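You operate a simulated robot arm through the tools that you are given. There is no shell and no other tool.

Carry out the task below with a simulated robot arm. There is one attempt and no reset: what you move stays moved.

Task
Share out the white tubs on the top of the side table. At the end: the yogurt white tub from the top of the side table is on top of the brown cap carton; the blue ice pack from the top of the side table stands where the brown almond bag stood; the brown almond bag from the top of the side table stands on top of the silver steel drip grid; the salad white tub from the top of the side table is on top of the brown oat bar carton on the top of the side table; whatever was shut is shut again. Leave all else as you found it, and nothing knocked over.

The check looks at the end state, three seconds after you hand in, the way a careful person would. Anything else that was tipped, shoved, dropped, spilled or broken makes it a failure. Lids that push on must go on centred and level and be pressed home; caps that screw on are set level and turned clockwise until they are tight.

Robot
A 7-joint arm with a two-finger parallel gripper, fixed in place. Base frame: the origin is on the floor under the middle of its stand, x ahead of it, y to its left, z up; the work surface is at about z = 0.75. Units: m, degrees, N and s.
With the tool pointing down near the work surface it reaches from about 0.2 to 0.68 m from the base axis. Its first joint turns from -66.0 to 66.0 degrees. Payload 2.4 kg.
Tool frame: the origin (TCP) lies between the finger pads and is the grasp point; the fingertips stand 0.03 m ahead of it; z points along the fingers, y is the line along which they close. Largest opening 0.094 m; finger width 0.028, thickness 0.01; the body of the gripper, 0.05 by 0.096 m, starts 0.055 m behind the TCP.
Orientation is that of the tool frame in the base frame, as [roll, pitch, yaw] about the fixed x, y, z axes, in that order (R = Rz(yaw) Ry(pitch) Rx(roll)). With the fingers straight down and closing along the base's y, the tool's x points along the base's -x, its y along +y and its z along -z.

Tools
- The arm moves only by the tool send_rows. Its argument "plan" is a list of rows, each a list of 3 entries, a list of its own where there are three numbers: the shift along the base's x, y, z in units of 300 mm (1.0 is 300 mm), then the turn, a rotation vector about the base's x, y, z in units of 60 degrees (1.0 is 60 degrees), then the finger opening in mm, from 0 to 94. In form: [[[dx, dy, dz], [ax, ay, az], fingers], ...]. A call has 1 to 20 rows; each row is the pose to reach, as a shift and turn from the pose commanded when the call began. A call with a number of a shift or a turn outside -1 to 1 is refused whole. Rows are played at 5 a second. More than 0.05 m and 8.6 degrees between two rows, or a gripper value outside its range, and nothing of the call is played. Where a pose cannot be reached the arm comes as near as it can. A force on the tool above 40 N (or 10 N above the force at the start of the call, whichever is more), or a blocked arm, ends the call early, and 0.2 s more pass. Each finger travels about 0.153 m/s and halts on what it meets, pressing with about 35 N; the grip force reading is that of the motor and also rises with nothing between the fingers. The clock runs only during rows and for 0.2 s after the last one: add rows that repeat a pose to give the fingers time. It gives the time, the measured TCP pose, the force on the tool (base axes), the opening and the grip force at its end, in the units of the frame above (readings bear some noise), with the torque about the TCP (base axes, N m) and any sound that the robot's microphone picked up.
- Cameras (640 x 400 px; columns grow to the right, rows downward): "scene" is fixed at [0.037, 0.4997, 1.4141]; the picture's right is [-0.58, -0.82, 0.00], its down [-0.68, 0.48, -0.56] and it looks along [0.46, -0.32, -0.83] (base axes); focal length 313 px, centre (320, 200). "wrist" rides on the gripper at [0.076, 0.014, -0.102] in the tool frame; the picture's right is [-0.18, 0.98, 0.00], its down [-0.75, -0.14, -0.64] and it looks along [-0.63, -0.12, 0.77] (tool axes); focal length 243 px, centre (320, 200). There is no depth. A picture from a camera that has moved, and an enlarged one, comes with that camera's place and axes in the base frame and with its lens.
- snapshot(camera): a new picture of that camera. The clock stands still meanwhile.
- inspect(camera, box): a new picture of the part [left, top, right, bottom] of that camera's present view, enlarged. The clock stands still meanwhile.
- hand_in(): hands the job in; it is judged then, once.

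Places have to be worked out from the pictures, the camera data and where the tool is seen. Open the gripper and draw the arm clear of the work before you hand the job in, unless the task says otherwise.

The tools are called after "Request:" by a JSON object that holds its "api" and its "payload". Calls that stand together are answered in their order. send_rows: Moves the arm, as the interface text tells. Its arguments: {"type":"object","properties":{"plan":{"type":"array"}},"required":["plan"]} The other tools are called the same way: snapshot (camera) takes a picture; inspect (camera, box) takes an enlarged picture of a part of a camera's view; hand_in () hands the job in.

At the start:

```text
t: 0.0
tool_pos: [0.2959, 0.2795, 1.0401]
tcp_rot: [-179.9, 0.0, 180.0]
wrist_force: [-1.0, -0.9, -0.5]
ft_torque: [0.0, -0.01, 0.0]
gripper_width: 0.0941
grip_force: 0.1
```

scene: 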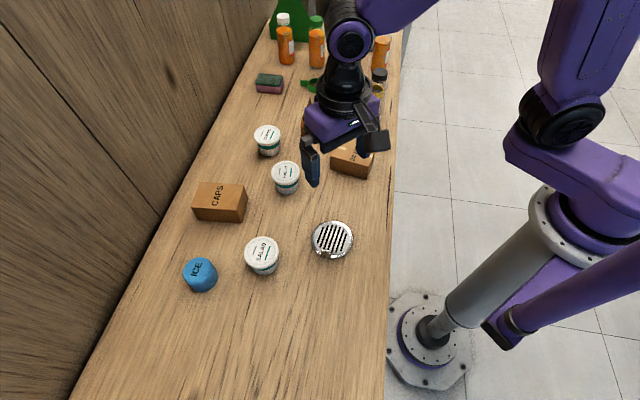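
wrist: 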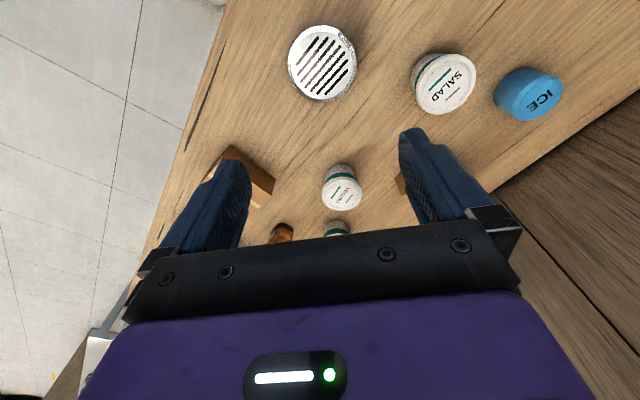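

I start by looking closer at the scene to read labels and find all items.

Request:
{"api": "inspect", "payload": {"camera": "scene", "box": [160, 100, 400, 300]}}

Request:
{"api": "inspect", "payload": {"camera": "scene", "box": [240, 0, 420, 120]}}

Request:
{"api": "inspect", "payload": {"camera": "wrist", "box": [180, 0, 620, 260]}}

```text
2.00 times, centred on (280, 200) of scene
camera zoom: at [0.037, 0.4997, 1.4141], right [-0.58, -0.82, 0.0], down [-0.68, 0.48, -0.56], along [0.46, -0.32, -0.83], focal length 627 px, centre (400, 200)
```

zoom: 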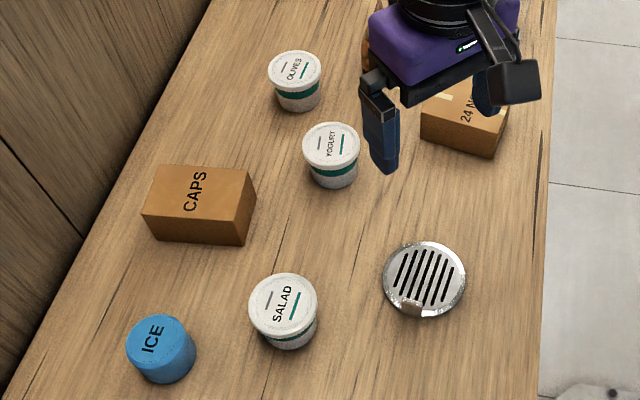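

```text
3.33 times, centred on (330, 60) of scene
camera zoom: at [0.037, 0.4997, 1.4141], right [-0.58, -0.82, 0.0], down [-0.68, 0.48, -0.56], along [0.46, -0.32, -0.83], focal length 1044 px, centre (287, 667)
```

zoom: 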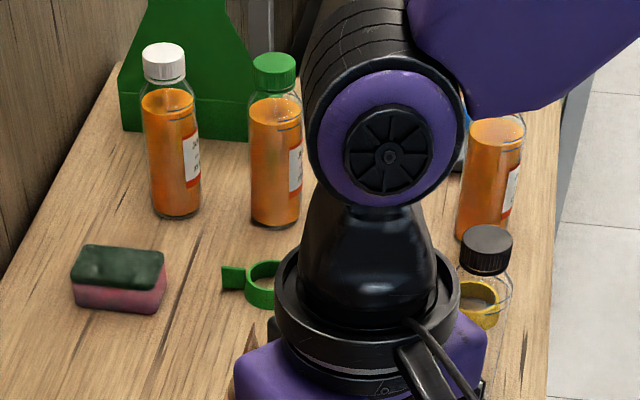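

```text
1.45 times, centred on (400, 130) of wrist
camera zoom: at [0.2217, 0.2939, 1.1434], right [0.18, 0.98, 0.0], down [0.75, -0.14, 0.64], along [0.63, -0.12, -0.77], focal length 353 px, centre (204, 302)
```

zoom: 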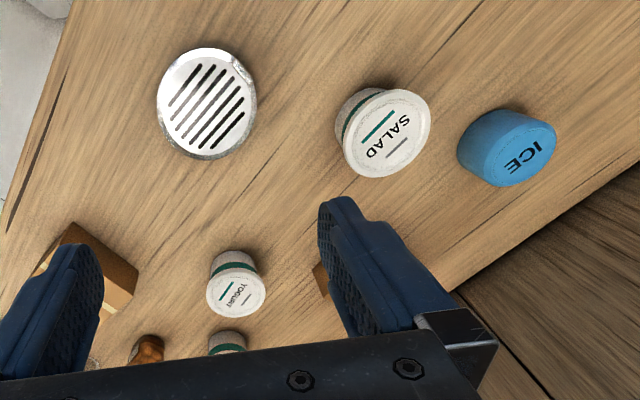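

The arm hides part of the table (the almond bag and the labels of the carton near the gripper). I move the tool at constant height to the side, about 0.27 m along -y, to clear the scene camera's view.

Request:
{"api": "send_rows", "payload": {"plan": [[[0, -0.15, 0.02], [0, 0, 0], 94], [[0, -0.3, 0.04], [0, 0, 0], 94], [[0, -0.45, 0.06], [0, 0, 0], 94], [[0, -0.6, 0.08], [0, 0, 0], 94], [[0, -0.75, 0.1], [0, 0, 0], 94], [[0, -0.9, 0.1], [0, 0, 0], 94], [[0, -1.0, 0.1], [0, 0, 0], 94]]}}

```text
t: 1.6
tool_pos: [0.2971, -0.0192, 1.0719]
tcp_rot: [180.0, 0.0, -179.8]
wrist_force: [1.0, 0.2, 0.7]
ft_torque: [-0.02, 0.02, 0.0]
gripper_width: 0.094
grip_force: 0.1
```

The move went through cleanly. I take fresh pictures to see what was hidden.

Request:
{"api": "snapshot", "payload": {"camera": "scene"}}

Request:
{"api": "snapshot", "payload": {"camera": "wrist"}}

Request:
{"api": "inspect", "payload": {"camera": "scene", "box": [230, 0, 410, 112]}}

Request:
{"api": "inspect", "payload": {"camera": "scene", "box": [240, 80, 400, 180]}}

```text
taken
```

scene: 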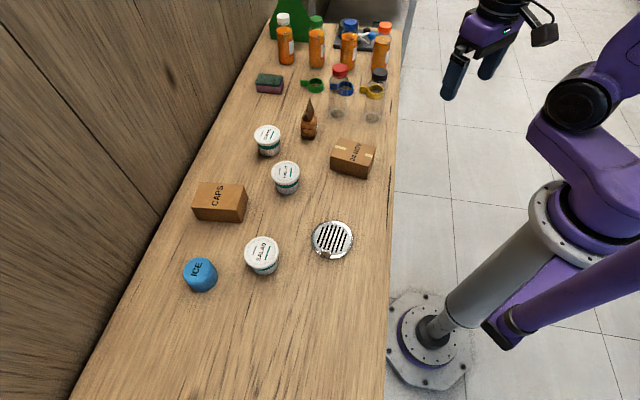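

```text
taken
camera wrist: at [0.2212, -0.0048, 1.1752], right [0.18, 0.98, 0.0], down [0.75, -0.14, 0.64], along [0.63, -0.12, -0.77], focal length 243 px, centre (320, 200)
```

wrist: 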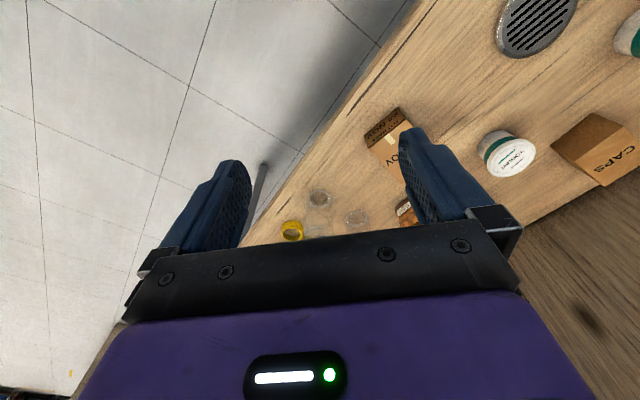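

```text
3.56 times, centred on (320, 56) of scene
camera zoom: at [0.037, 0.4997, 1.4141], right [-0.58, -0.82, 0.0], down [-0.68, 0.48, -0.56], along [0.46, -0.32, -0.83], focal length 1114 px, centre (320, 712)
```

zoom: 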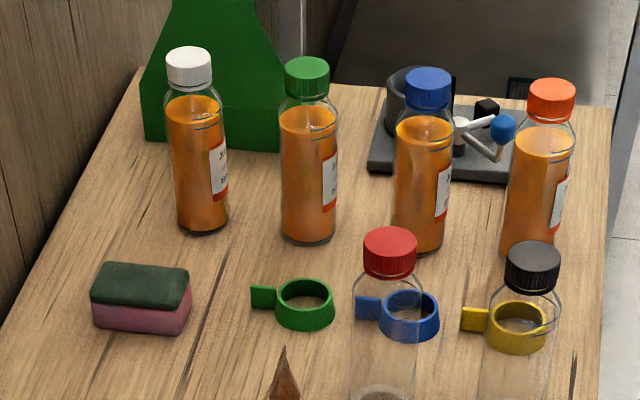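

```text
4.00 times, centred on (320, 130) of scene
camera zoom: at [0.037, 0.4997, 1.4141], right [-0.58, -0.82, 0.0], down [-0.68, 0.48, -0.56], along [0.46, -0.32, -0.83], focal length 1253 px, centre (320, 480)
```

zoom: 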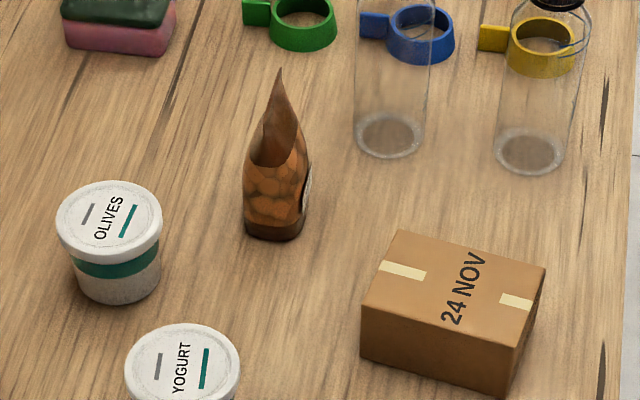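

The brown almond bag stands at about scene (309,120) and the other carton shows "24 NOV". I check the text on that carton's side in the wrist view.

Request:
{"api": "inspect", "payload": {"camera": "wrist", "box": [280, 80, 480, 240]}}

Request:
{"api": "inspect", "payload": {"camera": "scene", "box": [170, 150, 290, 300]}}

Request:
{"api": "inspect", "payload": {"camera": "scene", "box": [290, 100, 400, 270]}}

```text
2.50 times, centred on (380, 160) of wrist
camera zoom: at [0.2212, -0.0048, 1.1752], right [0.18, 0.98, 0.0], down [0.75, -0.14, 0.64], along [0.63, -0.12, -0.77], focal length 606 px, centre (170, 300)
```

zoom: 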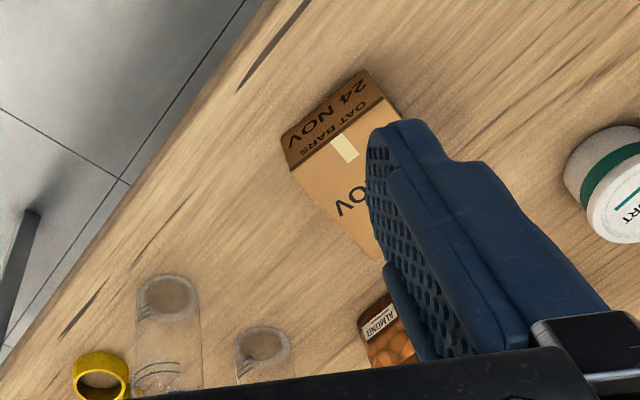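

```text
2.67 times, centred on (230, 225) of scene
camera zoom: at [0.037, 0.4997, 1.4141], right [-0.58, -0.82, 0.0], down [-0.68, 0.48, -0.56], along [0.46, -0.32, -0.83], focal length 836 px, centre (560, 133)
```

zoom: 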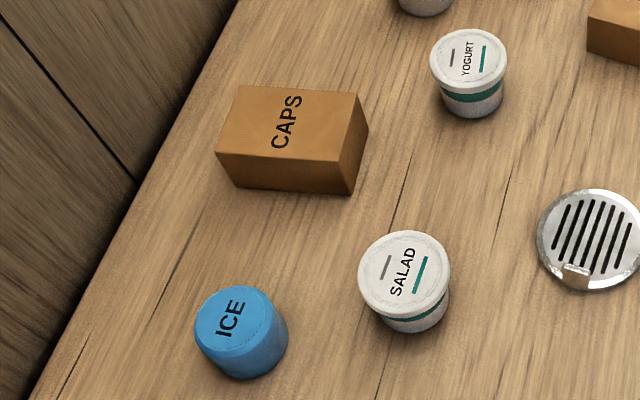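

```text
2.35 times, centred on (345, 185) of scene
camera zoom: at [0.037, 0.4997, 1.4141], right [-0.58, -0.82, 0.0], down [-0.68, 0.48, -0.56], along [0.46, -0.32, -0.83], focal length 737 px, centre (261, 235)
```

zoom: 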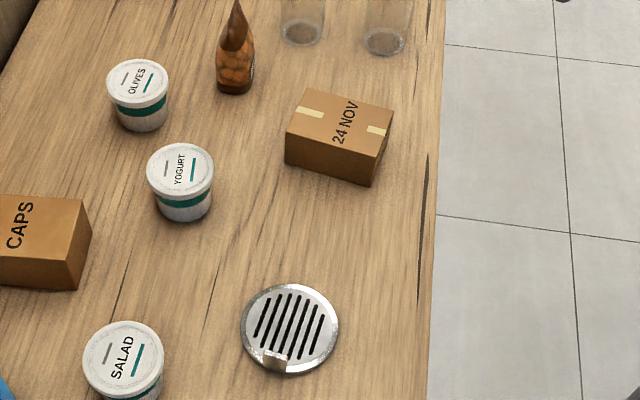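

The second carton reads "OAT BARS / 24 NOV", so it is the oat bar carton, with its top centre near (0.446, 0.102, 0.805). The almond bag stands near (0.605, 0.139). I move the tool at height towards it so the wrist camera can show the bag's orientation.

Request:
{"api": "send_rows", "payload": {"plan": [[[0.11, 0.08, 0], [0, 0, 0], 94], [[0.22, 0.16, 0], [0, 0, 0], 94], [[0.33, 0.24, 0], [0, 0, 0], 94], [[0.44, 0.32, 0], [0, 0, 0], 94], [[0.55, 0.4, -0.04], [0, 0, 0], 94], [[0.66, 0.48, -0.08], [0, 0, 0], 94], [[0.77, 0.56, -0.12], [0, 0, 0], 94], [[0.77, 0.56, -0.12], [0, 0, 0], 94]]}}

Request:
{"api": "snapshot", "payload": {"camera": "wrist"}}

Request:
{"api": "snapshot", "payload": {"camera": "scene"}}

```text
t: 3.4
tool_pos: [0.526, 0.1504, 1.036]
tcp_rot: [180.0, -0.1, 179.9]
wrist_force: [0.3, 0.6, 0.6]
ft_torque: [0.01, 0.01, 0.03]
gripper_width: 0.0939
grip_force: 0.1
```

```text
taken
camera wrist: at [0.4509, 0.1649, 1.1399], right [0.18, 0.98, 0.0], down [0.75, -0.14, 0.64], along [0.63, -0.12, -0.77], focal length 243 px, centre (320, 200)
```

wrist: 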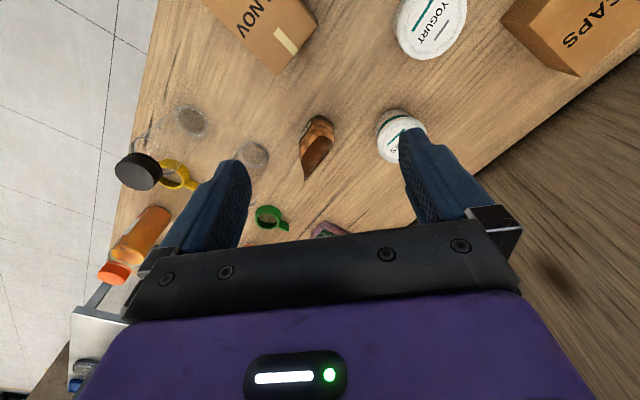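

```text
taken
```

scene: 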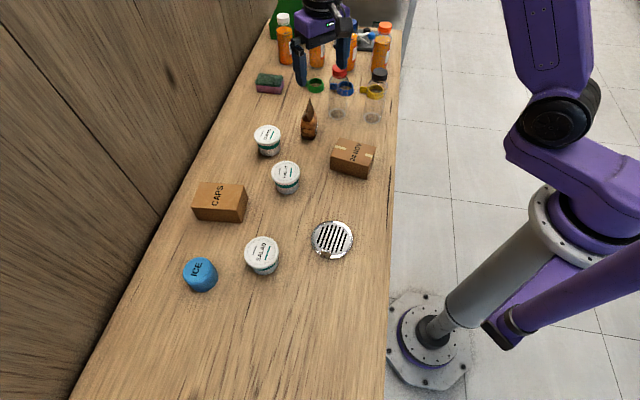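

I zoom the wrist view on the bag, now seen nearly from above.

Request:
{"api": "inspect", "payload": {"camera": "wrist", "box": [260, 90, 380, 200]}}

Request:
{"api": "inspect", "payload": {"camera": "scene", "box": [280, 80, 340, 150]}}

```text
3.64 times, centred on (320, 145) of wrist
camera zoom: at [0.4509, 0.1649, 1.1399], right [0.18, 0.98, 0.0], down [0.75, -0.14, 0.64], along [0.63, -0.12, -0.77], focal length 882 px, centre (320, 400)
```

zoom: 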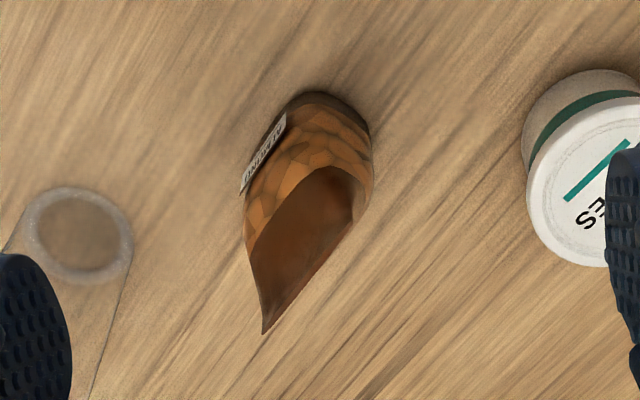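

```text
5.71 times, centred on (310, 115) of scene
camera zoom: at [0.037, 0.4997, 1.4141], right [-0.58, -0.82, 0.0], down [-0.68, 0.48, -0.56], along [0.46, -0.32, -0.83], focal length 1791 px, centre (377, 686)
```

zoom: 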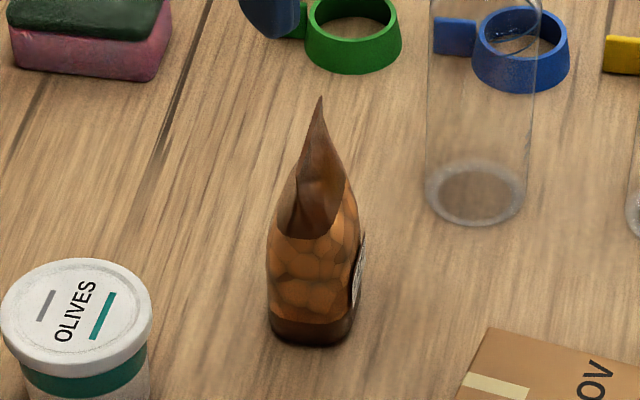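

The bag is a pouch whose broad label face looks towards the table's front edge (about direction (-0.7,-0.7)), thin along that axis. I turn the tool +45° about z and view the label face straight on to find the bag's width and centre.

Request:
{"api": "send_rows", "payload": {"plan": [[[0, -0.05, -0.02], [0, 0, 0.12], 94], [[0, -0.1, -0.05], [0, 0, 0.24], 94], [[-0.01, -0.15, -0.08], [0, 0, 0.36], 94], [[-0.01, -0.2, -0.1], [0, 0, 0.48], 94], [[-0.02, -0.25, -0.12], [0, 0, 0.6], 94], [[-0.02, -0.3, -0.15], [0, 0, 0.72], 94], [[-0.02, -0.3, -0.15], [0, 0, 0.75], 94]]}}

Request:
{"api": "snapshot", "payload": {"camera": "wrist"}}

Request:
{"api": "inspect", "payload": {"camera": "wrist", "box": [260, 90, 420, 230]}}

```text
t: 5.0
tool_pos: [0.5228, 0.0585, 0.9902]
tcp_rot: [-180.0, 0.0, -134.9]
wrist_force: [-0.1, 0.7, 0.0]
ft_torque: [0.02, -0.01, 0.01]
gripper_width: 0.094
grip_force: 0.0
```

```text
taken
camera wrist: at [0.4589, 0.0143, 1.0921], right [-0.57, 0.82, 0.0], down [0.63, 0.43, 0.64], along [0.53, 0.36, -0.77], focal length 243 px, centre (320, 200)
```

wrist: 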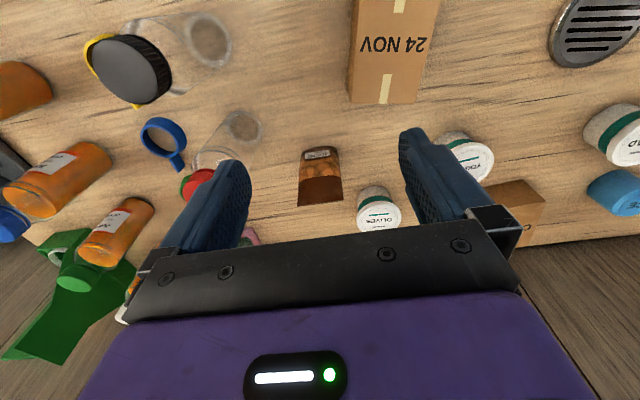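

```text
2.86 times, centred on (340, 160) of wrist
camera zoom: at [0.4589, 0.0143, 1.0921], right [-0.57, 0.82, 0.0], down [0.63, 0.43, 0.64], along [0.53, 0.36, -0.77], focal length 693 px, centre (263, 314)
```

zoom: 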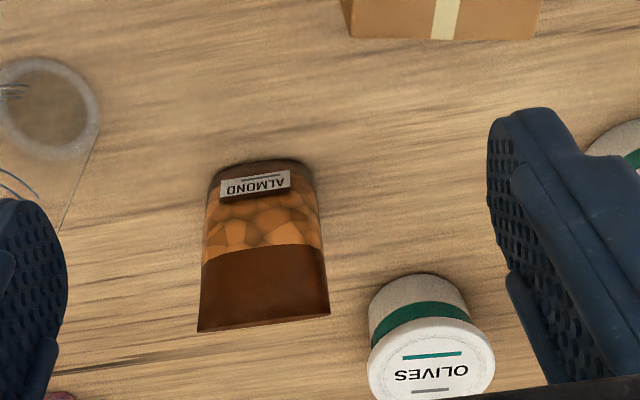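

This view gives the bag's top seal from about (0.647,0.108) to (0.606,0.152) at z≈0.853, base centre near (0.622,0.129), and the thin axis along (0.717,0.697). Before grasping I look closely at the drip grid to judge its height and centre.

Request:
{"api": "inspect", "payload": {"camera": "scene", "box": [300, 210, 364, 270]}}

Request:
{"api": "inspect", "payload": {"camera": "wrist", "box": [520, 0, 640, 80]}}

```text
6.67 times, centred on (332, 240) of scene
camera zoom: at [0.037, 0.4997, 1.4141], right [-0.58, -0.82, 0.0], down [-0.68, 0.48, -0.56], along [0.46, -0.32, -0.83], focal length 2089 px, centre (240, -67)
```

zoom: 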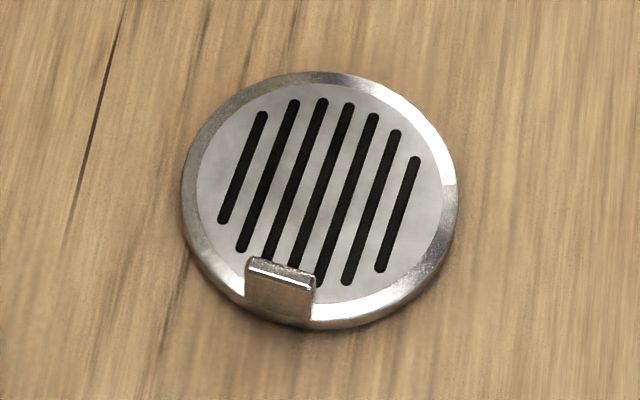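

```text
5.00 times, centred on (580, 40) of wrist
camera zoom: at [0.4589, 0.0143, 1.0921], right [-0.57, 0.82, 0.0], down [0.63, 0.43, 0.64], along [0.53, 0.36, -0.77], focal length 1213 px, centre (-980, 1000)
```

zoom: 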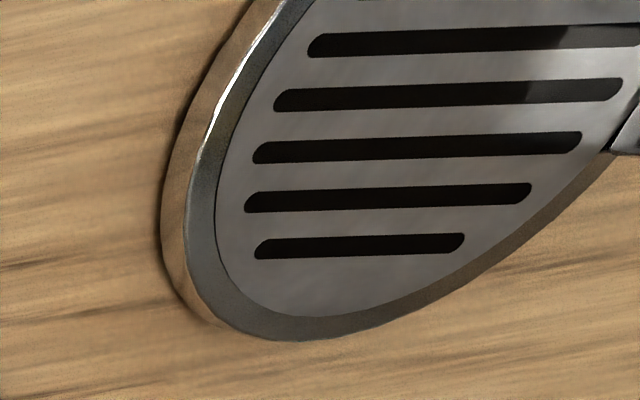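

The grid centre is near (0.291,0.285), about 0.097 m across, with a small raised tab on its (-0.57,0.82) side. Now I turn the tool back so the fingers will close across the bag's thin axis, staying above the 0.912 m bottle tops while moving over the bag.

Request:
{"api": "send_rows", "payload": {"plan": [[[0.042, 0.029, 0], [0, 0, -0.125], 94], [[0.083, 0.058, 0], [0, 0, -0.25], 94], [[0.125, 0.088, 0], [0, 0, -0.375], 94], [[0.167, 0.117, 0], [0, 0, -0.5], 94], [[0.208, 0.146, 0], [0, 0, -0.625], 94], [[0.25, 0.176, 0], [0, 0, -0.75], 94], [[0.292, 0.205, 0], [0, 0, -0.875], 94], [[0.333, 0.234, 0], [0, 0, -1.0], 94]]}}

Request:
{"api": "send_rows", "payload": {"plan": [[[0, 0, 0], [0, 0, -0.125], 94], [[0, 0, 0], [0, 0, -0.25], 94], [[0, 0, -0.05], [0, 0, -0.375], 94], [[0, 0, -0.12], [0, 0, -0.5], 94], [[0, 0, -0.18], [0, 0, -0.515], 94], [[0, 0, -0.18], [0, 0, -0.515], 94]]}}

Request:
{"api": "snapshot", "payload": {"camera": "wrist"}}

Request:
{"api": "inspect", "payload": {"camera": "scene", "box": [250, 30, 380, 150]}}

```text
t: 6.8
tool_pos: [0.6221, 0.1254, 0.9877]
tcp_rot: [-179.9, 0.0, 164.8]
wrist_force: [0.1, 0.1, -0.2]
ft_torque: [0.05, 0.02, 0.0]
gripper_width: 0.094
grip_force: 0.0
```

```text
t: 8.2
tool_pos: [0.6214, 0.1274, 0.9372]
tcp_rot: [-180.0, 0.1, 134.0]
wrist_force: [0.4, 0.7, 0.1]
ft_torque: [0.0, 0.03, 0.01]
gripper_width: 0.0944
grip_force: 0.0
```

```text
taken
camera wrist: at [0.5794, 0.192, 1.04], right [0.83, 0.55, 0.0], down [0.42, -0.64, 0.64], along [0.35, -0.54, -0.77], focal length 243 px, centre (320, 200)
```

wrist: 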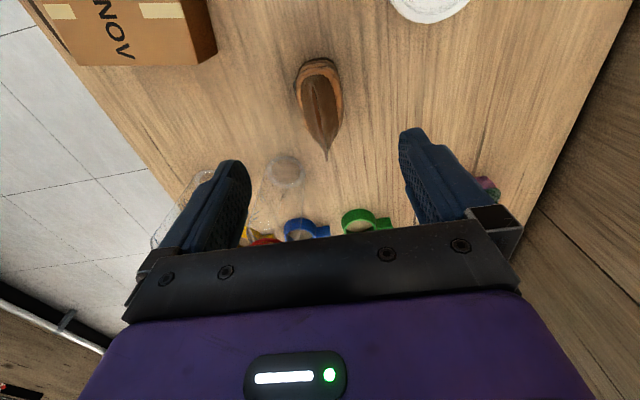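

```text
3.33 times, centred on (315, 90) of scene
camera zoom: at [0.037, 0.4997, 1.4141], right [-0.58, -0.82, 0.0], down [-0.68, 0.48, -0.56], along [0.46, -0.32, -0.83], focal length 1044 px, centre (337, 567)
```

zoom: 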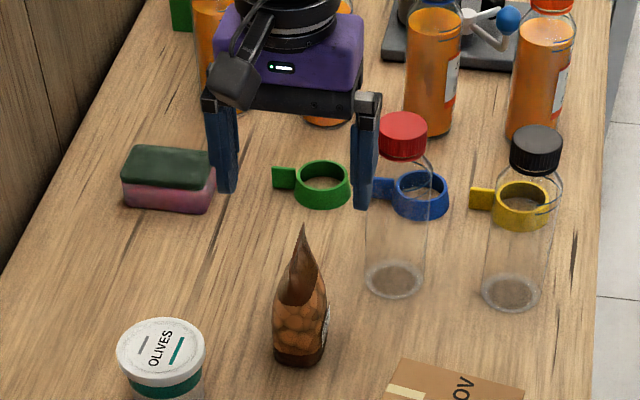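

The gripper is above the bag with the fingers straddling it. I zoom the wrist view to check centring across the closing axis.

Request:
{"api": "inspect", "payload": {"camera": "wrist", "box": [240, 40, 400, 180]}}

```text
2.86 times, centred on (320, 110) of wrist
camera zoom: at [0.5794, 0.192, 1.04], right [0.83, 0.55, 0.0], down [0.42, -0.64, 0.64], along [0.35, -0.54, -0.77], focal length 693 px, centre (320, 457)
```

zoom: 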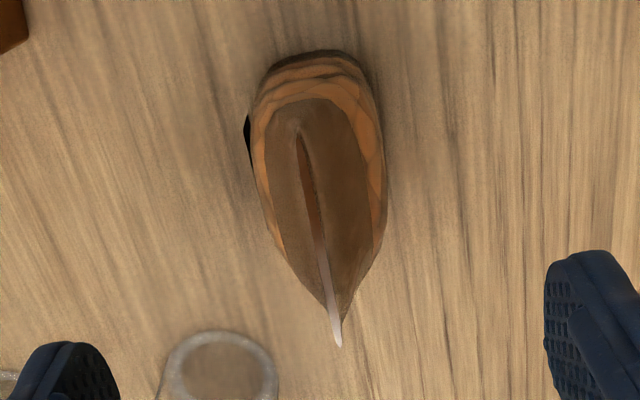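

The bag is centred between the fingers within 2 mm; its centre lies near (0.625,0.126), so I shift 5 mm along its width and descend to TCP z≈0.817, still clear of the seal at 0.853 (the gripper body begins 55 mm above the TCP).

Request:
{"api": "send_rows", "payload": {"plan": [[[0.006, -0.006, -0.08], [0, 0, 0.01], 94], [[0.0117, -0.0117, -0.16], [0, 0, 0.017], 94], [[0.0117, -0.0117, -0.24], [0, 0, 0.017], 94], [[0.0117, -0.0117, -0.31], [0, 0, 0.017], 94], [[0.0117, -0.0117, -0.36], [0, 0, 0.017], 94], [[0.0117, -0.0117, -0.4], [0, 0, 0.017], 94], [[0.0117, -0.0117, -0.4], [0, 0, 0.017], 94]]}}

Request:
{"api": "inspect", "payload": {"camera": "scene", "box": [250, 50, 380, 150]}}

Request:
{"api": "snapshot", "payload": {"camera": "wrist"}}

```text
t: 9.8
tool_pos: [0.6235, 0.1229, 0.8141]
tcp_rot: [-180.0, -0.1, 135.1]
wrist_force: [-0.6, 0.6, 0.3]
ft_torque: [-0.02, 0.01, 0.01]
gripper_width: 0.094
grip_force: 0.1
```

```text
4.00 times, centred on (315, 100) of scene
camera zoom: at [0.037, 0.4997, 1.4141], right [-0.58, -0.82, 0.0], down [-0.68, 0.48, -0.56], along [0.46, -0.32, -0.83], focal length 1253 px, centre (340, 600)
```

zoom: 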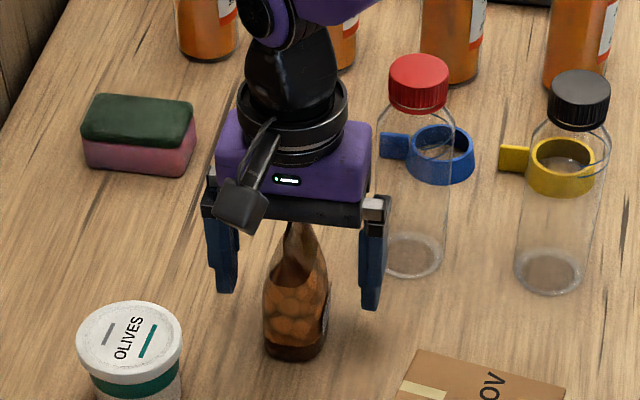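

```text
taken
camera wrist: at [0.5809, 0.1864, 0.918], right [0.82, 0.57, 0.0], down [0.43, -0.63, 0.64], along [0.36, -0.53, -0.77], focal length 243 px, centre (320, 200)
```

wrist: 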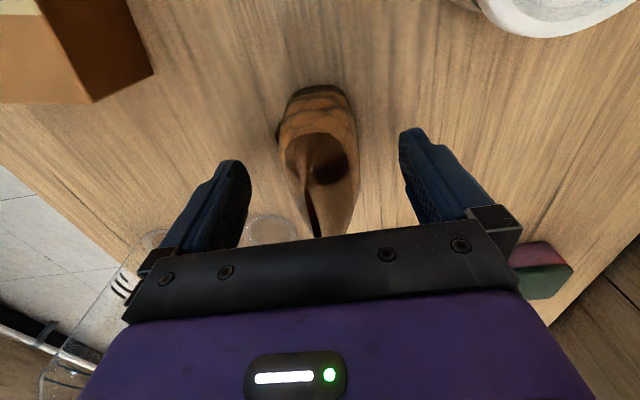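

The bag is midway between the fingers and nothing is touched. I lower another 6 mm and close the fingers gradually on it.

Request:
{"api": "send_rows", "payload": {"plan": [[[0, 0, -0.02], [0, 0, 0], 94], [[0, 0, -0.02], [0, 0, 0], 76], [[0, 0, -0.02], [0, 0, 0], 62], [[0, 0, -0.02], [0, 0, 0], 52], [[0, 0, -0.02], [0, 0, 0], 44], [[0, 0, -0.02], [0, 0, 0], 36], [[0, 0, -0.02], [0, 0, 0], 28], [[0, 0, -0.02], [0, 0, 0], 20], [[0, 0, -0.02], [0, 0, 0], 12], [[0, 0, -0.02], [0, 0, 0], 12]]}}

Request:
{"api": "inspect", "payload": {"camera": "scene", "box": [250, 50, 380, 150]}}

Request:
{"api": "snapshot", "payload": {"camera": "wrist"}}

```text
t: 12.0
tool_pos: [0.6258, 0.1219, 0.8075]
tcp_rot: [-180.0, -0.1, 135.1]
wrist_force: [-0.2, -0.4, 2.2]
ft_torque: [-0.06, 0.01, 0.02]
gripper_width: 0.0443
grip_force: 34.3
```

```text
4.00 times, centred on (315, 100) of scene
camera zoom: at [0.0369, 0.4997, 1.4141], right [-0.58, -0.82, 0.0], down [-0.68, 0.48, -0.56], along [0.46, -0.32, -0.83], focal length 1253 px, centre (340, 600)
```

zoom: 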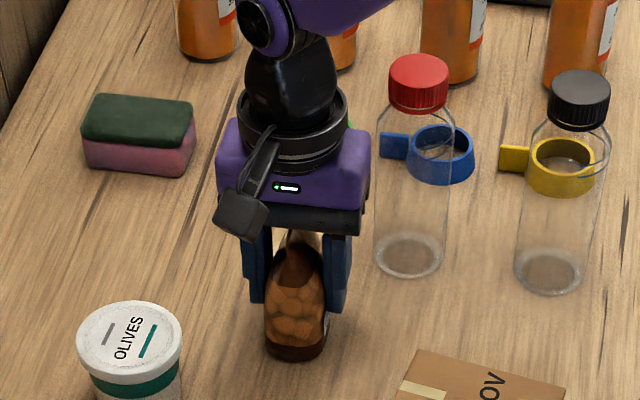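

```text
taken
camera wrist: at [0.5812, 0.1866, 0.9117], right [0.82, 0.57, 0.0], down [0.43, -0.63, 0.64], along [0.36, -0.53, -0.77], focal length 243 px, centre (320, 200)
```

wrist: 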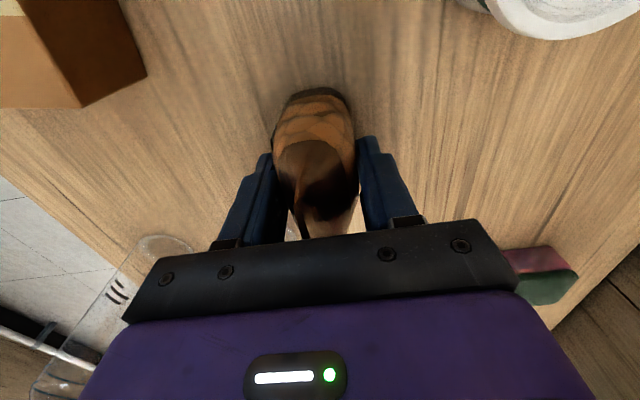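

Grip is firm at 44 mm width. I lift the bag straight up about 0.12 m, slowly at first.

Request:
{"api": "send_rows", "payload": {"plan": [[[0, 0, 0.03], [0, 0, 0], 12], [[0, 0, 0.08], [0, 0, 0], 12], [[0, 0, 0.15], [0, 0, 0], 12], [[0, 0, 0.23], [0, 0, 0], 12], [[0, 0, 0.32], [0, 0, 0], 12], [[0, 0, 0.4], [0, 0, 0], 12], [[0, 0, 0.4], [0, 0, 0], 12]]}}

Request:
{"api": "snapshot", "payload": {"camera": "scene"}}

```text
t: 13.6
tool_pos: [0.6264, 0.1237, 0.9286]
tcp_rot: [179.9, 0.0, 135.2]
wrist_force: [0.5, -0.2, 0.4]
ft_torque: [-0.03, -0.03, -0.03]
gripper_width: 0.0445
grip_force: 34.8
```

```text
taken
```

scene: 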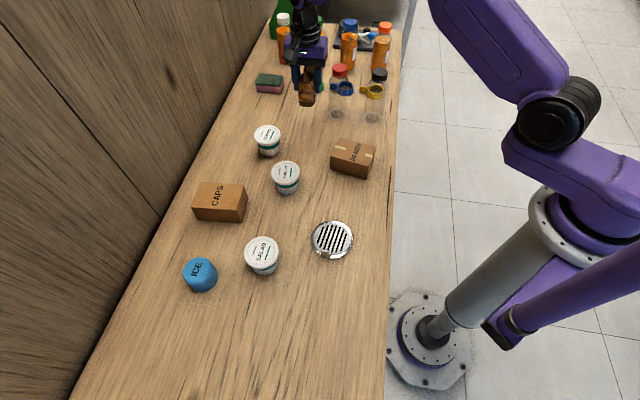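

The bag is up and held. I carry it at height towards the drip grid, turning it about 80° so its thin side faces the grid's small tab.

Request:
{"api": "send_rows", "payload": {"plan": [[[-0.092, 0.042, 0], [0, 0, 0.117], 12], [[-0.183, 0.083, 0], [0, 0, 0.233], 12], [[-0.275, 0.125, 0], [0, 0, 0.35], 12], [[-0.367, 0.167, 0], [0, 0, 0.467], 12], [[-0.458, 0.208, 0], [0, 0, 0.583], 12], [[-0.55, 0.25, 0], [0, 0, 0.7], 12], [[-0.642, 0.292, 0], [0, 0, 0.817], 12], [[-0.733, 0.333, 0], [0, 0, 0.933], 12]]}}

Request:
{"api": "send_rows", "payload": {"plan": [[[-0.094, 0.05, 0], [0, 0, 0.1], 12], [[-0.188, 0.1, 0], [0, 0, 0.2], 12], [[-0.282, 0.15, 0], [0, 0, 0.3], 12], [[-0.376, 0.2, 0], [0, 0, 0.4], 12], [[-0.376, 0.2, 0], [0, 0, 0.4], 12]]}}

Request:
{"api": "snapshot", "payload": {"camera": "scene"}}

Request:
{"api": "snapshot", "payload": {"camera": "wrist"}}

```text
t: 15.4
tool_pos: [0.4081, 0.2251, 0.931]
tcp_rot: [180.0, 0.0, -168.7]
wrist_force: [0.1, 0.2, -0.9]
ft_torque: [-0.01, -0.03, -0.01]
gripper_width: 0.0447
grip_force: 35.0
```

```text
t: 16.6
tool_pos: [0.2935, 0.284, 0.9303]
tcp_rot: [180.0, -0.1, -144.8]
wrist_force: [0.7, -0.4, -0.7]
ft_torque: [-0.01, 0.01, 0.03]
gripper_width: 0.0441
grip_force: 35.1
```

```text
taken
```

scene: 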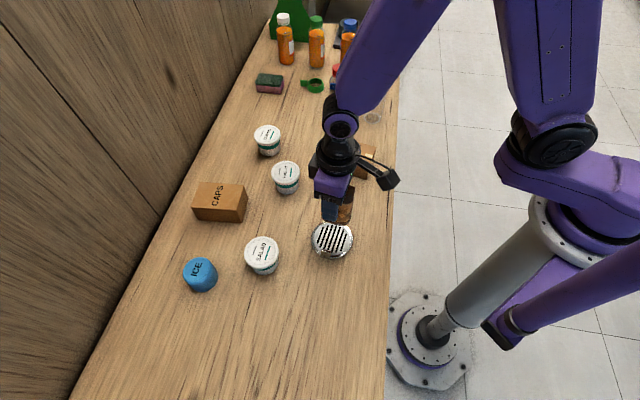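

```text
taken
camera wrist: at [0.2237, 0.2524, 1.0337], right [-0.42, 0.91, 0.0], down [0.7, 0.32, 0.64], along [0.58, 0.27, -0.77], focal length 243 px, centre (320, 200)
```

wrist: 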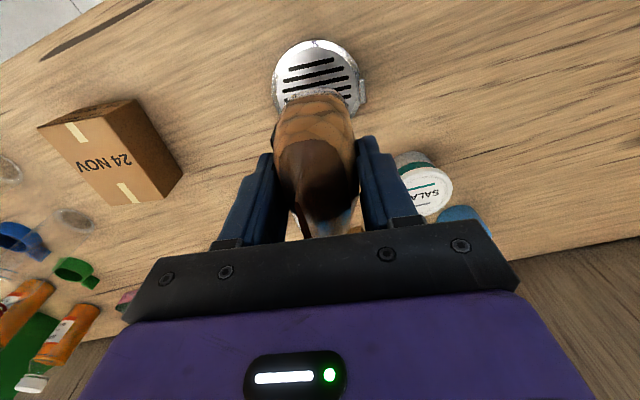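

The grid sits directly beneath the held bag; estimates from both cameras agree on (0.2915,0.284). I descend to about 20 mm above the grid and check.

Request:
{"api": "send_rows", "payload": {"plan": [[[-0.003, 0, -0.08], [0, 0, 0], 12], [[-0.005, 0, -0.16], [0, 0, 0], 12], [[-0.005, 0, -0.23], [0, 0, 0], 12], [[-0.005, 0, -0.28], [0, 0, 0], 12], [[-0.005, 0, -0.3], [0, 0, 0], 12], [[-0.005, 0, -0.3], [0, 0, 0], 12]]}}

Request:
{"api": "inspect", "payload": {"camera": "scene", "box": [280, 160, 390, 270]}}

Request:
{"api": "inspect", "payload": {"camera": "wrist", "box": [220, 0, 420, 160]}}

```text
t: 18.0
tool_pos: [0.2927, 0.2866, 0.838]
tcp_rot: [-179.9, 0.2, -144.9]
wrist_force: [-0.3, 0.4, -1.1]
ft_torque: [-0.02, -0.02, -0.05]
gripper_width: 0.0442
grip_force: 35.0
```

```text
3.64 times, centred on (335, 215) of scene
camera zoom: at [0.037, 0.4997, 1.4141], right [-0.58, -0.82, 0.0], down [-0.68, 0.48, -0.56], along [0.46, -0.32, -0.83], focal length 1140 px, centre (266, 146)
```

zoom: 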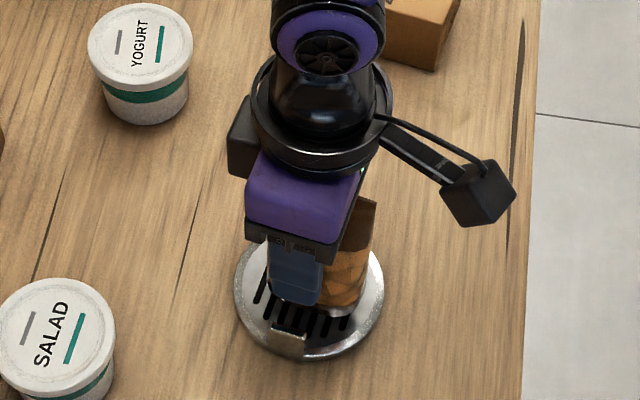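

```text
2.50 times, centred on (320, 80) of wrist
camera zoom: at [0.2229, 0.2538, 0.9417], right [-0.41, 0.91, 0.0], down [0.7, 0.32, 0.64], along [0.58, 0.27, -0.77], focal length 606 px, centre (320, 500)
```

zoom: 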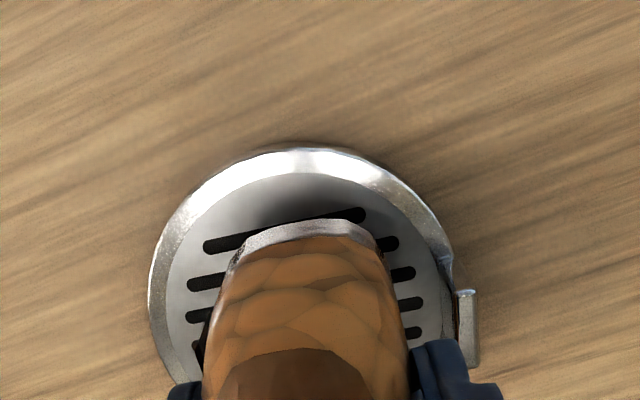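

The bag is centred over the disc with the tab clear outside. I lower 12 mm, then continue in small steps watching the vertical force.

Request:
{"api": "send_rows", "payload": {"plan": [[[0, 0, -0.02], [0, 0, 0], 12], [[0, 0, -0.04], [0, 0, 0], 12], [[0, 0, -0.04], [0, 0, 0], 12]]}}

Request:
{"api": "inspect", "payload": {"camera": "scene", "box": [300, 190, 370, 260]}}

```text
t: 18.8
tool_pos: [0.293, 0.2844, 0.8274]
tcp_rot: [180.0, 0.0, -144.8]
wrist_force: [0.6, -0.3, -0.2]
ft_torque: [0.03, 0.02, 0.01]
gripper_width: 0.0442
grip_force: 35.2
```

```text
5.71 times, centred on (335, 225) of scene
camera zoom: at [0.037, 0.4997, 1.4141], right [-0.58, -0.82, 0.0], down [-0.68, 0.48, -0.56], along [0.46, -0.32, -0.83], focal length 1791 px, centre (234, 57)
```

zoom: 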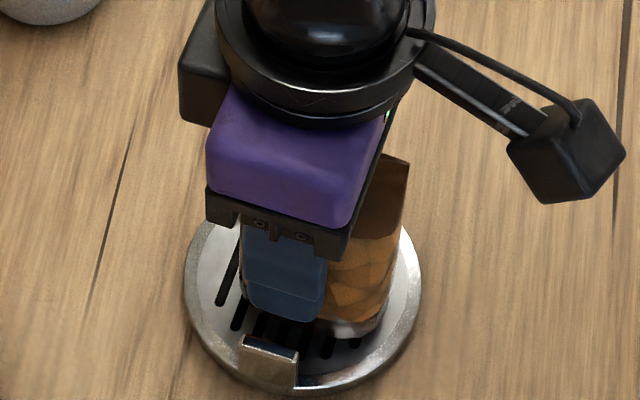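

No contact yet. I keep lowering in 2 mm rows, a few at a time.

Request:
{"api": "send_rows", "payload": {"plan": [[[0, 0, -0.006], [0, 0, 0], 12], [[0, 0, -0.012], [0, 0, 0], 12], [[0, 0, -0.012], [0, 0, 0], 12]]}}

Request:
{"api": "send_rows", "payload": {"plan": [[[0, 0, -0.006], [0, 0, 0], 12], [[0, 0, -0.006], [0, 0, 0], 12]]}}

```text
t: 19.6
tool_pos: [0.292, 0.2838, 0.8228]
tcp_rot: [179.9, 0.0, -144.9]
wrist_force: [0.2, 0.2, -0.5]
ft_torque: [0.01, -0.04, -0.02]
gripper_width: 0.0439
grip_force: 34.9
```

```text
t: 20.2
tool_pos: [0.2931, 0.2845, 0.8205]
tcp_rot: [180.0, 0.0, -144.9]
wrist_force: [-0.9, 0.0, -0.6]
ft_torque: [-0.01, 0.0, 0.0]
gripper_width: 0.044
grip_force: 35.4
```

Still no contact force. I continue in 1.5 mm steps.

Request:
{"api": "send_rows", "payload": {"plan": [[[0, 0, -0.005], [0, 0, 0], 12], [[0, 0, -0.005], [0, 0, 0], 12]]}}

Request:
{"api": "send_rows", "payload": {"plan": [[[0, 0, -0.005], [0, 0, 0], 12], [[0, 0, -0.005], [0, 0, 0], 12]]}}

Request:
{"api": "send_rows", "payload": {"plan": [[[0, 0, -0.005], [0, 0, 0], 12], [[0, 0, -0.005], [0, 0, 0], 12]]}}

```text
t: 20.8
tool_pos: [0.2915, 0.2847, 0.8194]
tcp_rot: [180.0, 0.0, -144.9]
wrist_force: [0.2, -0.5, -0.9]
ft_torque: [0.03, 0.04, 0.01]
gripper_width: 0.0438
grip_force: 35.3
```

```text
t: 21.4
tool_pos: [0.2922, 0.2837, 0.8188]
tcp_rot: [180.0, 0.1, -144.8]
wrist_force: [-6.7, 1.6, 21.3]
ft_torque: [-0.09, 0.27, 0.01]
gripper_width: 0.0439
grip_force: 34.7
```

```text
t: 21.8
tool_pos: [0.2921, 0.2841, 0.8205]
tcp_rot: [179.9, -0.1, -145.0]
wrist_force: [-2.8, -0.4, 16.9]
ft_torque: [-0.15, 0.08, 0.0]
gripper_width: 0.0437
grip_force: 35.0
stopped in row 1: the force on the tool passed its limit at 50 N (the readings are from after the stop); the commanded pose is now the measured one
```

The bag has touched the grid. I relieve the pressing force by raising about 1 mm and check.

Request:
{"api": "send_rows", "payload": {"plan": [[[0, 0, 0.002], [0, 0, 0], 12], [[0, 0, 0.002], [0, 0, 0], 12]]}}

Request:
{"api": "inspect", "payload": {"camera": "scene", "box": [300, 190, 370, 260]}}

Request:
{"api": "inspect", "payload": {"camera": "wrist", "box": [220, 0, 420, 160]}}

```text
t: 22.4
tool_pos: [0.2916, 0.2854, 0.8178]
tcp_rot: [-180.0, 0.1, -144.9]
wrist_force: [-0.7, -3.0, 19.9]
ft_torque: [-0.22, 0.03, 0.03]
gripper_width: 0.0438
grip_force: 34.6
```

```text
5.71 times, centred on (335, 225) of scene
camera zoom: at [0.0368, 0.4994, 1.4142], right [-0.58, -0.82, 0.0], down [-0.68, 0.48, -0.56], along [0.46, -0.32, -0.83], focal length 1791 px, centre (234, 57)
```

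zoom: 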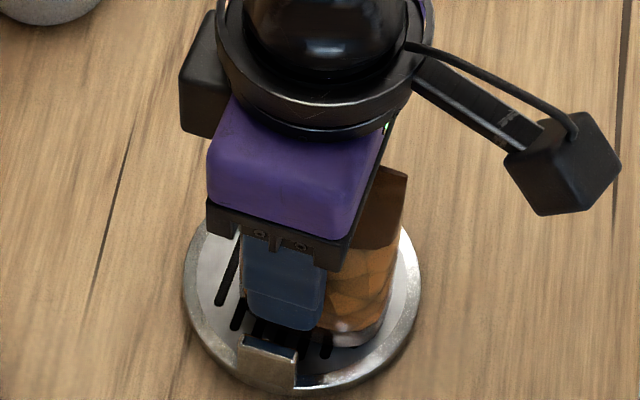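

```text
2.50 times, centred on (320, 80) of wrist
camera zoom: at [0.2222, 0.2524, 0.9226], right [-0.41, 0.91, 0.0], down [0.7, 0.32, 0.64], along [0.59, 0.27, -0.77], focal length 606 px, centre (320, 500)
```

zoom: 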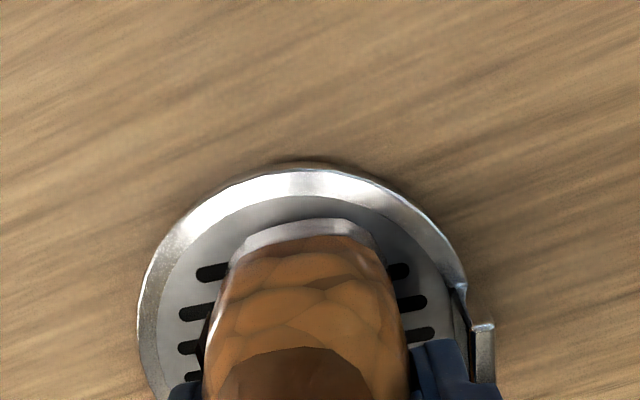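

The bag stands within the disc with margin. I ease up another 1 mm to shed the remaining load before releasing.

Request:
{"api": "send_rows", "payload": {"plan": [[[0, 0, 0.003], [0, 0, 0], 12], [[0, 0, 0.003], [0, 0, 0], 12]]}}

```text
t: 23.0
tool_pos: [0.2937, 0.2856, 0.8191]
tcp_rot: [179.9, 0.0, -144.9]
wrist_force: [0.0, -1.1, 4.0]
ft_torque: [-0.04, -0.07, -0.02]
gripper_width: 0.0435
grip_force: 34.9
```

Load is now only about 4 N, so the bag stands on the grid. I open the fingers gently and hold still.

Request:
{"api": "send_rows", "payload": {"plan": [[[0, 0, 0], [0, 0, 0], 46], [[0, 0, 0], [0, 0, 0], 50], [[0, 0, 0], [0, 0, 0], 58], [[0, 0, 0], [0, 0, 0], 70], [[0, 0, 0], [0, 0, 0], 82], [[0, 0, 0], [0, 0, 0], 90]]}}

Request:
{"api": "snapshot", "payload": {"camera": "wrist"}}

```text
t: 24.4
tool_pos: [0.2927, 0.2857, 0.8197]
tcp_rot: [179.9, 0.1, -144.9]
wrist_force: [1.2, 0.1, -0.3]
ft_torque: [-0.02, 0.04, 0.02]
gripper_width: 0.0901
grip_force: 0.1
```

```text
taken
camera wrist: at [0.2224, 0.2527, 0.923], right [-0.41, 0.91, 0.0], down [0.7, 0.32, 0.64], along [0.58, 0.27, -0.77], focal length 243 px, centre (320, 200)
```

wrist: 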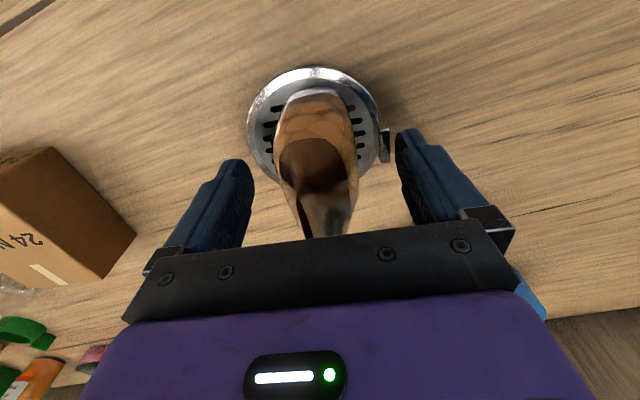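

The bag stands on its own. I raise the tool straight up 0.14 m to clear it.

Request:
{"api": "send_rows", "payload": {"plan": [[[0, 0, 0.03], [0, 0, 0], 90], [[0, 0, 0.08], [0, 0, 0], 90], [[0, 0, 0.16], [0, 0, 0], 90], [[0, 0, 0.26], [0, 0, 0], 94], [[0, 0, 0.36], [0, 0, 0], 94], [[0, 0, 0.46], [0, 0, 0], 94], [[0, 0, 0.46], [0, 0, 0], 94]]}}

Request:
{"api": "snapshot", "payload": {"camera": "scene"}}

Request:
{"api": "snapshot", "payload": {"camera": "wrist"}}

```text
t: 26.0
tool_pos: [0.2923, 0.2827, 0.9578]
tcp_rot: [180.0, 0.1, -144.9]
wrist_force: [-0.2, -0.1, -0.4]
ft_torque: [-0.01, 0.01, -0.03]
gripper_width: 0.0941
grip_force: 0.1
```

```text
taken
```

scene: 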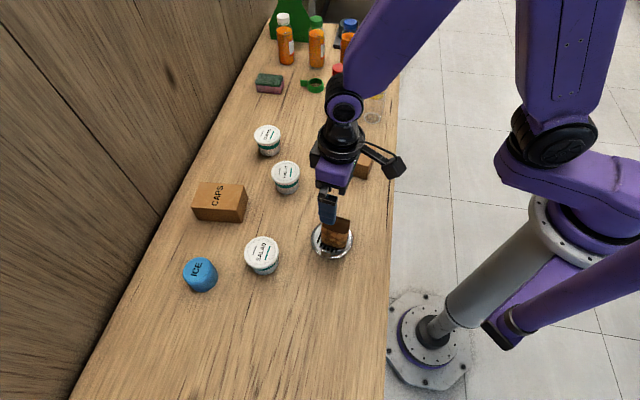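

```text
taken
camera wrist: at [0.2221, 0.2499, 1.0619], right [-0.41, 0.91, 0.0], down [0.7, 0.32, 0.64], along [0.58, 0.27, -0.77], focal length 243 px, centre (320, 200)
```

wrist: 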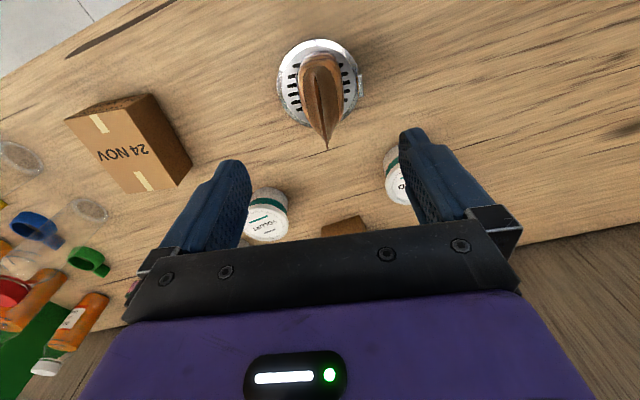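

The bag stands well on the grid. The salad tub sits between the arm and the ice pack, so I take the salad tub next: I move above it at (0.327,0.445), turning the tool to about 56° yaw.

Request:
{"api": "send_rows", "payload": {"plan": [[[0.029, 0.135, 0], [0, 0, 0.0875], 94], [[0.058, 0.27, 0], [0, 0, 0.175], 94], [[0.086, 0.405, 0], [0, 0, 0.2625], 94], [[0.115, 0.54, 0], [0, 0, 0.35], 94], [[0.115, 0.54, 0], [0, 0, 0.35], 94]]}}

Request:
{"api": "snapshot", "payload": {"camera": "wrist"}}

Request:
{"api": "snapshot", "payload": {"camera": "scene"}}

```text
t: 27.2
tool_pos: [0.3287, 0.4475, 0.9618]
tcp_rot: [180.0, 0.0, -123.8]
wrist_force: [0.9, 0.3, 0.4]
ft_torque: [-0.02, 0.02, 0.0]
gripper_width: 0.0941
grip_force: 0.0
```

```text
taken
camera wrist: at [0.275, 0.3912, 1.0643], right [-0.71, 0.7, 0.0], down [0.54, 0.55, 0.64], along [0.45, 0.46, -0.77], focal length 243 px, centre (320, 200)
```

wrist: 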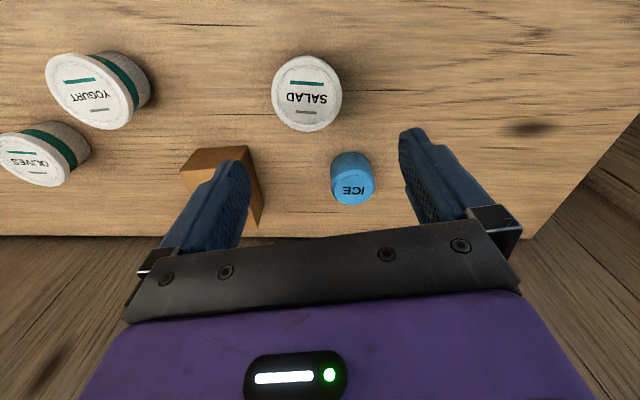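

```text
taken
```

scene: 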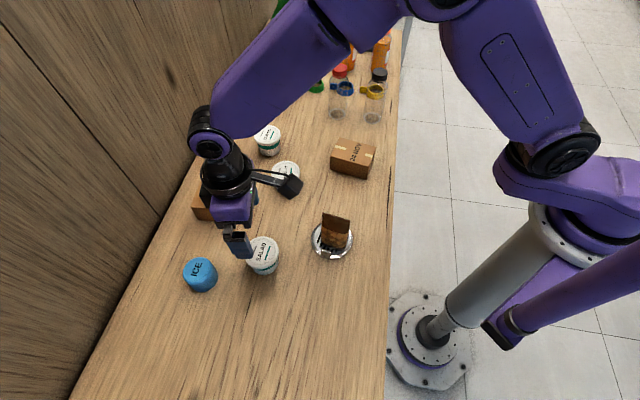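

Request:
{"api": "inspect", "payload": {"camera": "wrist", "box": [240, 30, 400, 150]}}

Request:
{"api": "inspect", "payload": {"camera": "scene", "box": [170, 220, 300, 300]}}

Request:
{"api": "inspect", "payload": {"camera": "wrist", "box": [0, 30, 180, 200]}}

```text
3.33 times, centred on (320, 90) of wrist
camera zoom: at [0.275, 0.3912, 1.0643], right [-0.71, 0.7, 0.0], down [0.54, 0.55, 0.64], along [0.45, 0.46, -0.77], focal length 809 px, centre (320, 567)
```

zoom: 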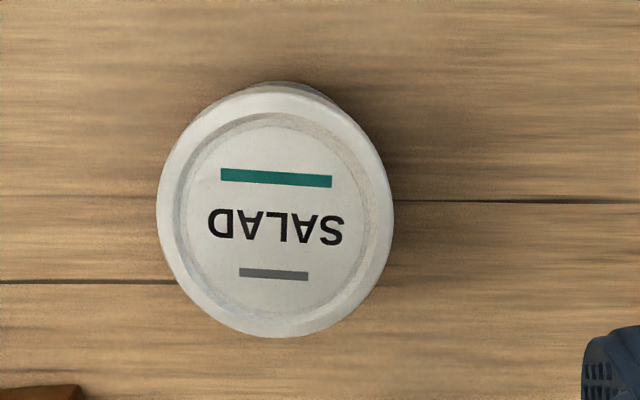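

```text
4.92 times, centred on (235, 260) of scene
camera zoom: at [0.037, 0.4997, 1.4141], right [-0.58, -0.82, 0.0], down [-0.68, 0.48, -0.56], along [0.46, -0.32, -0.83], focal length 1543 px, centre (738, -95)
```

zoom: 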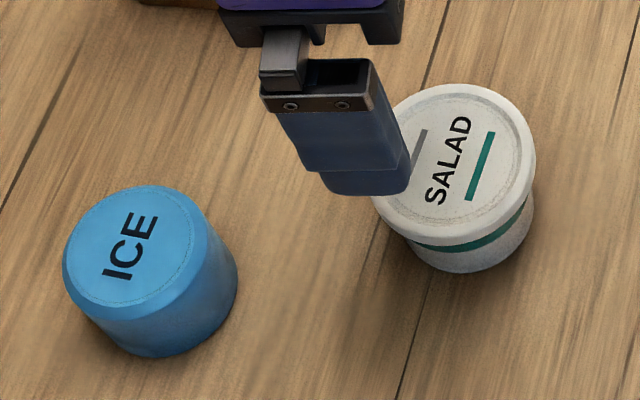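

```text
2.35 times, centred on (90, 115) of wrist
camera zoom: at [0.275, 0.3912, 1.0643], right [-0.71, 0.7, 0.0], down [0.54, 0.55, 0.64], along [0.45, 0.46, -0.77], focal length 571 px, centre (861, 400)
```

zoom: 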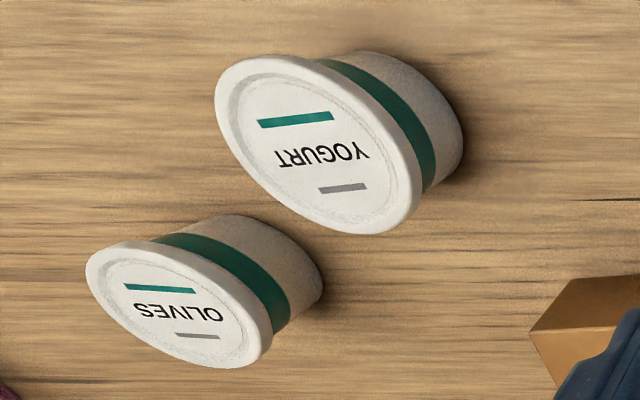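

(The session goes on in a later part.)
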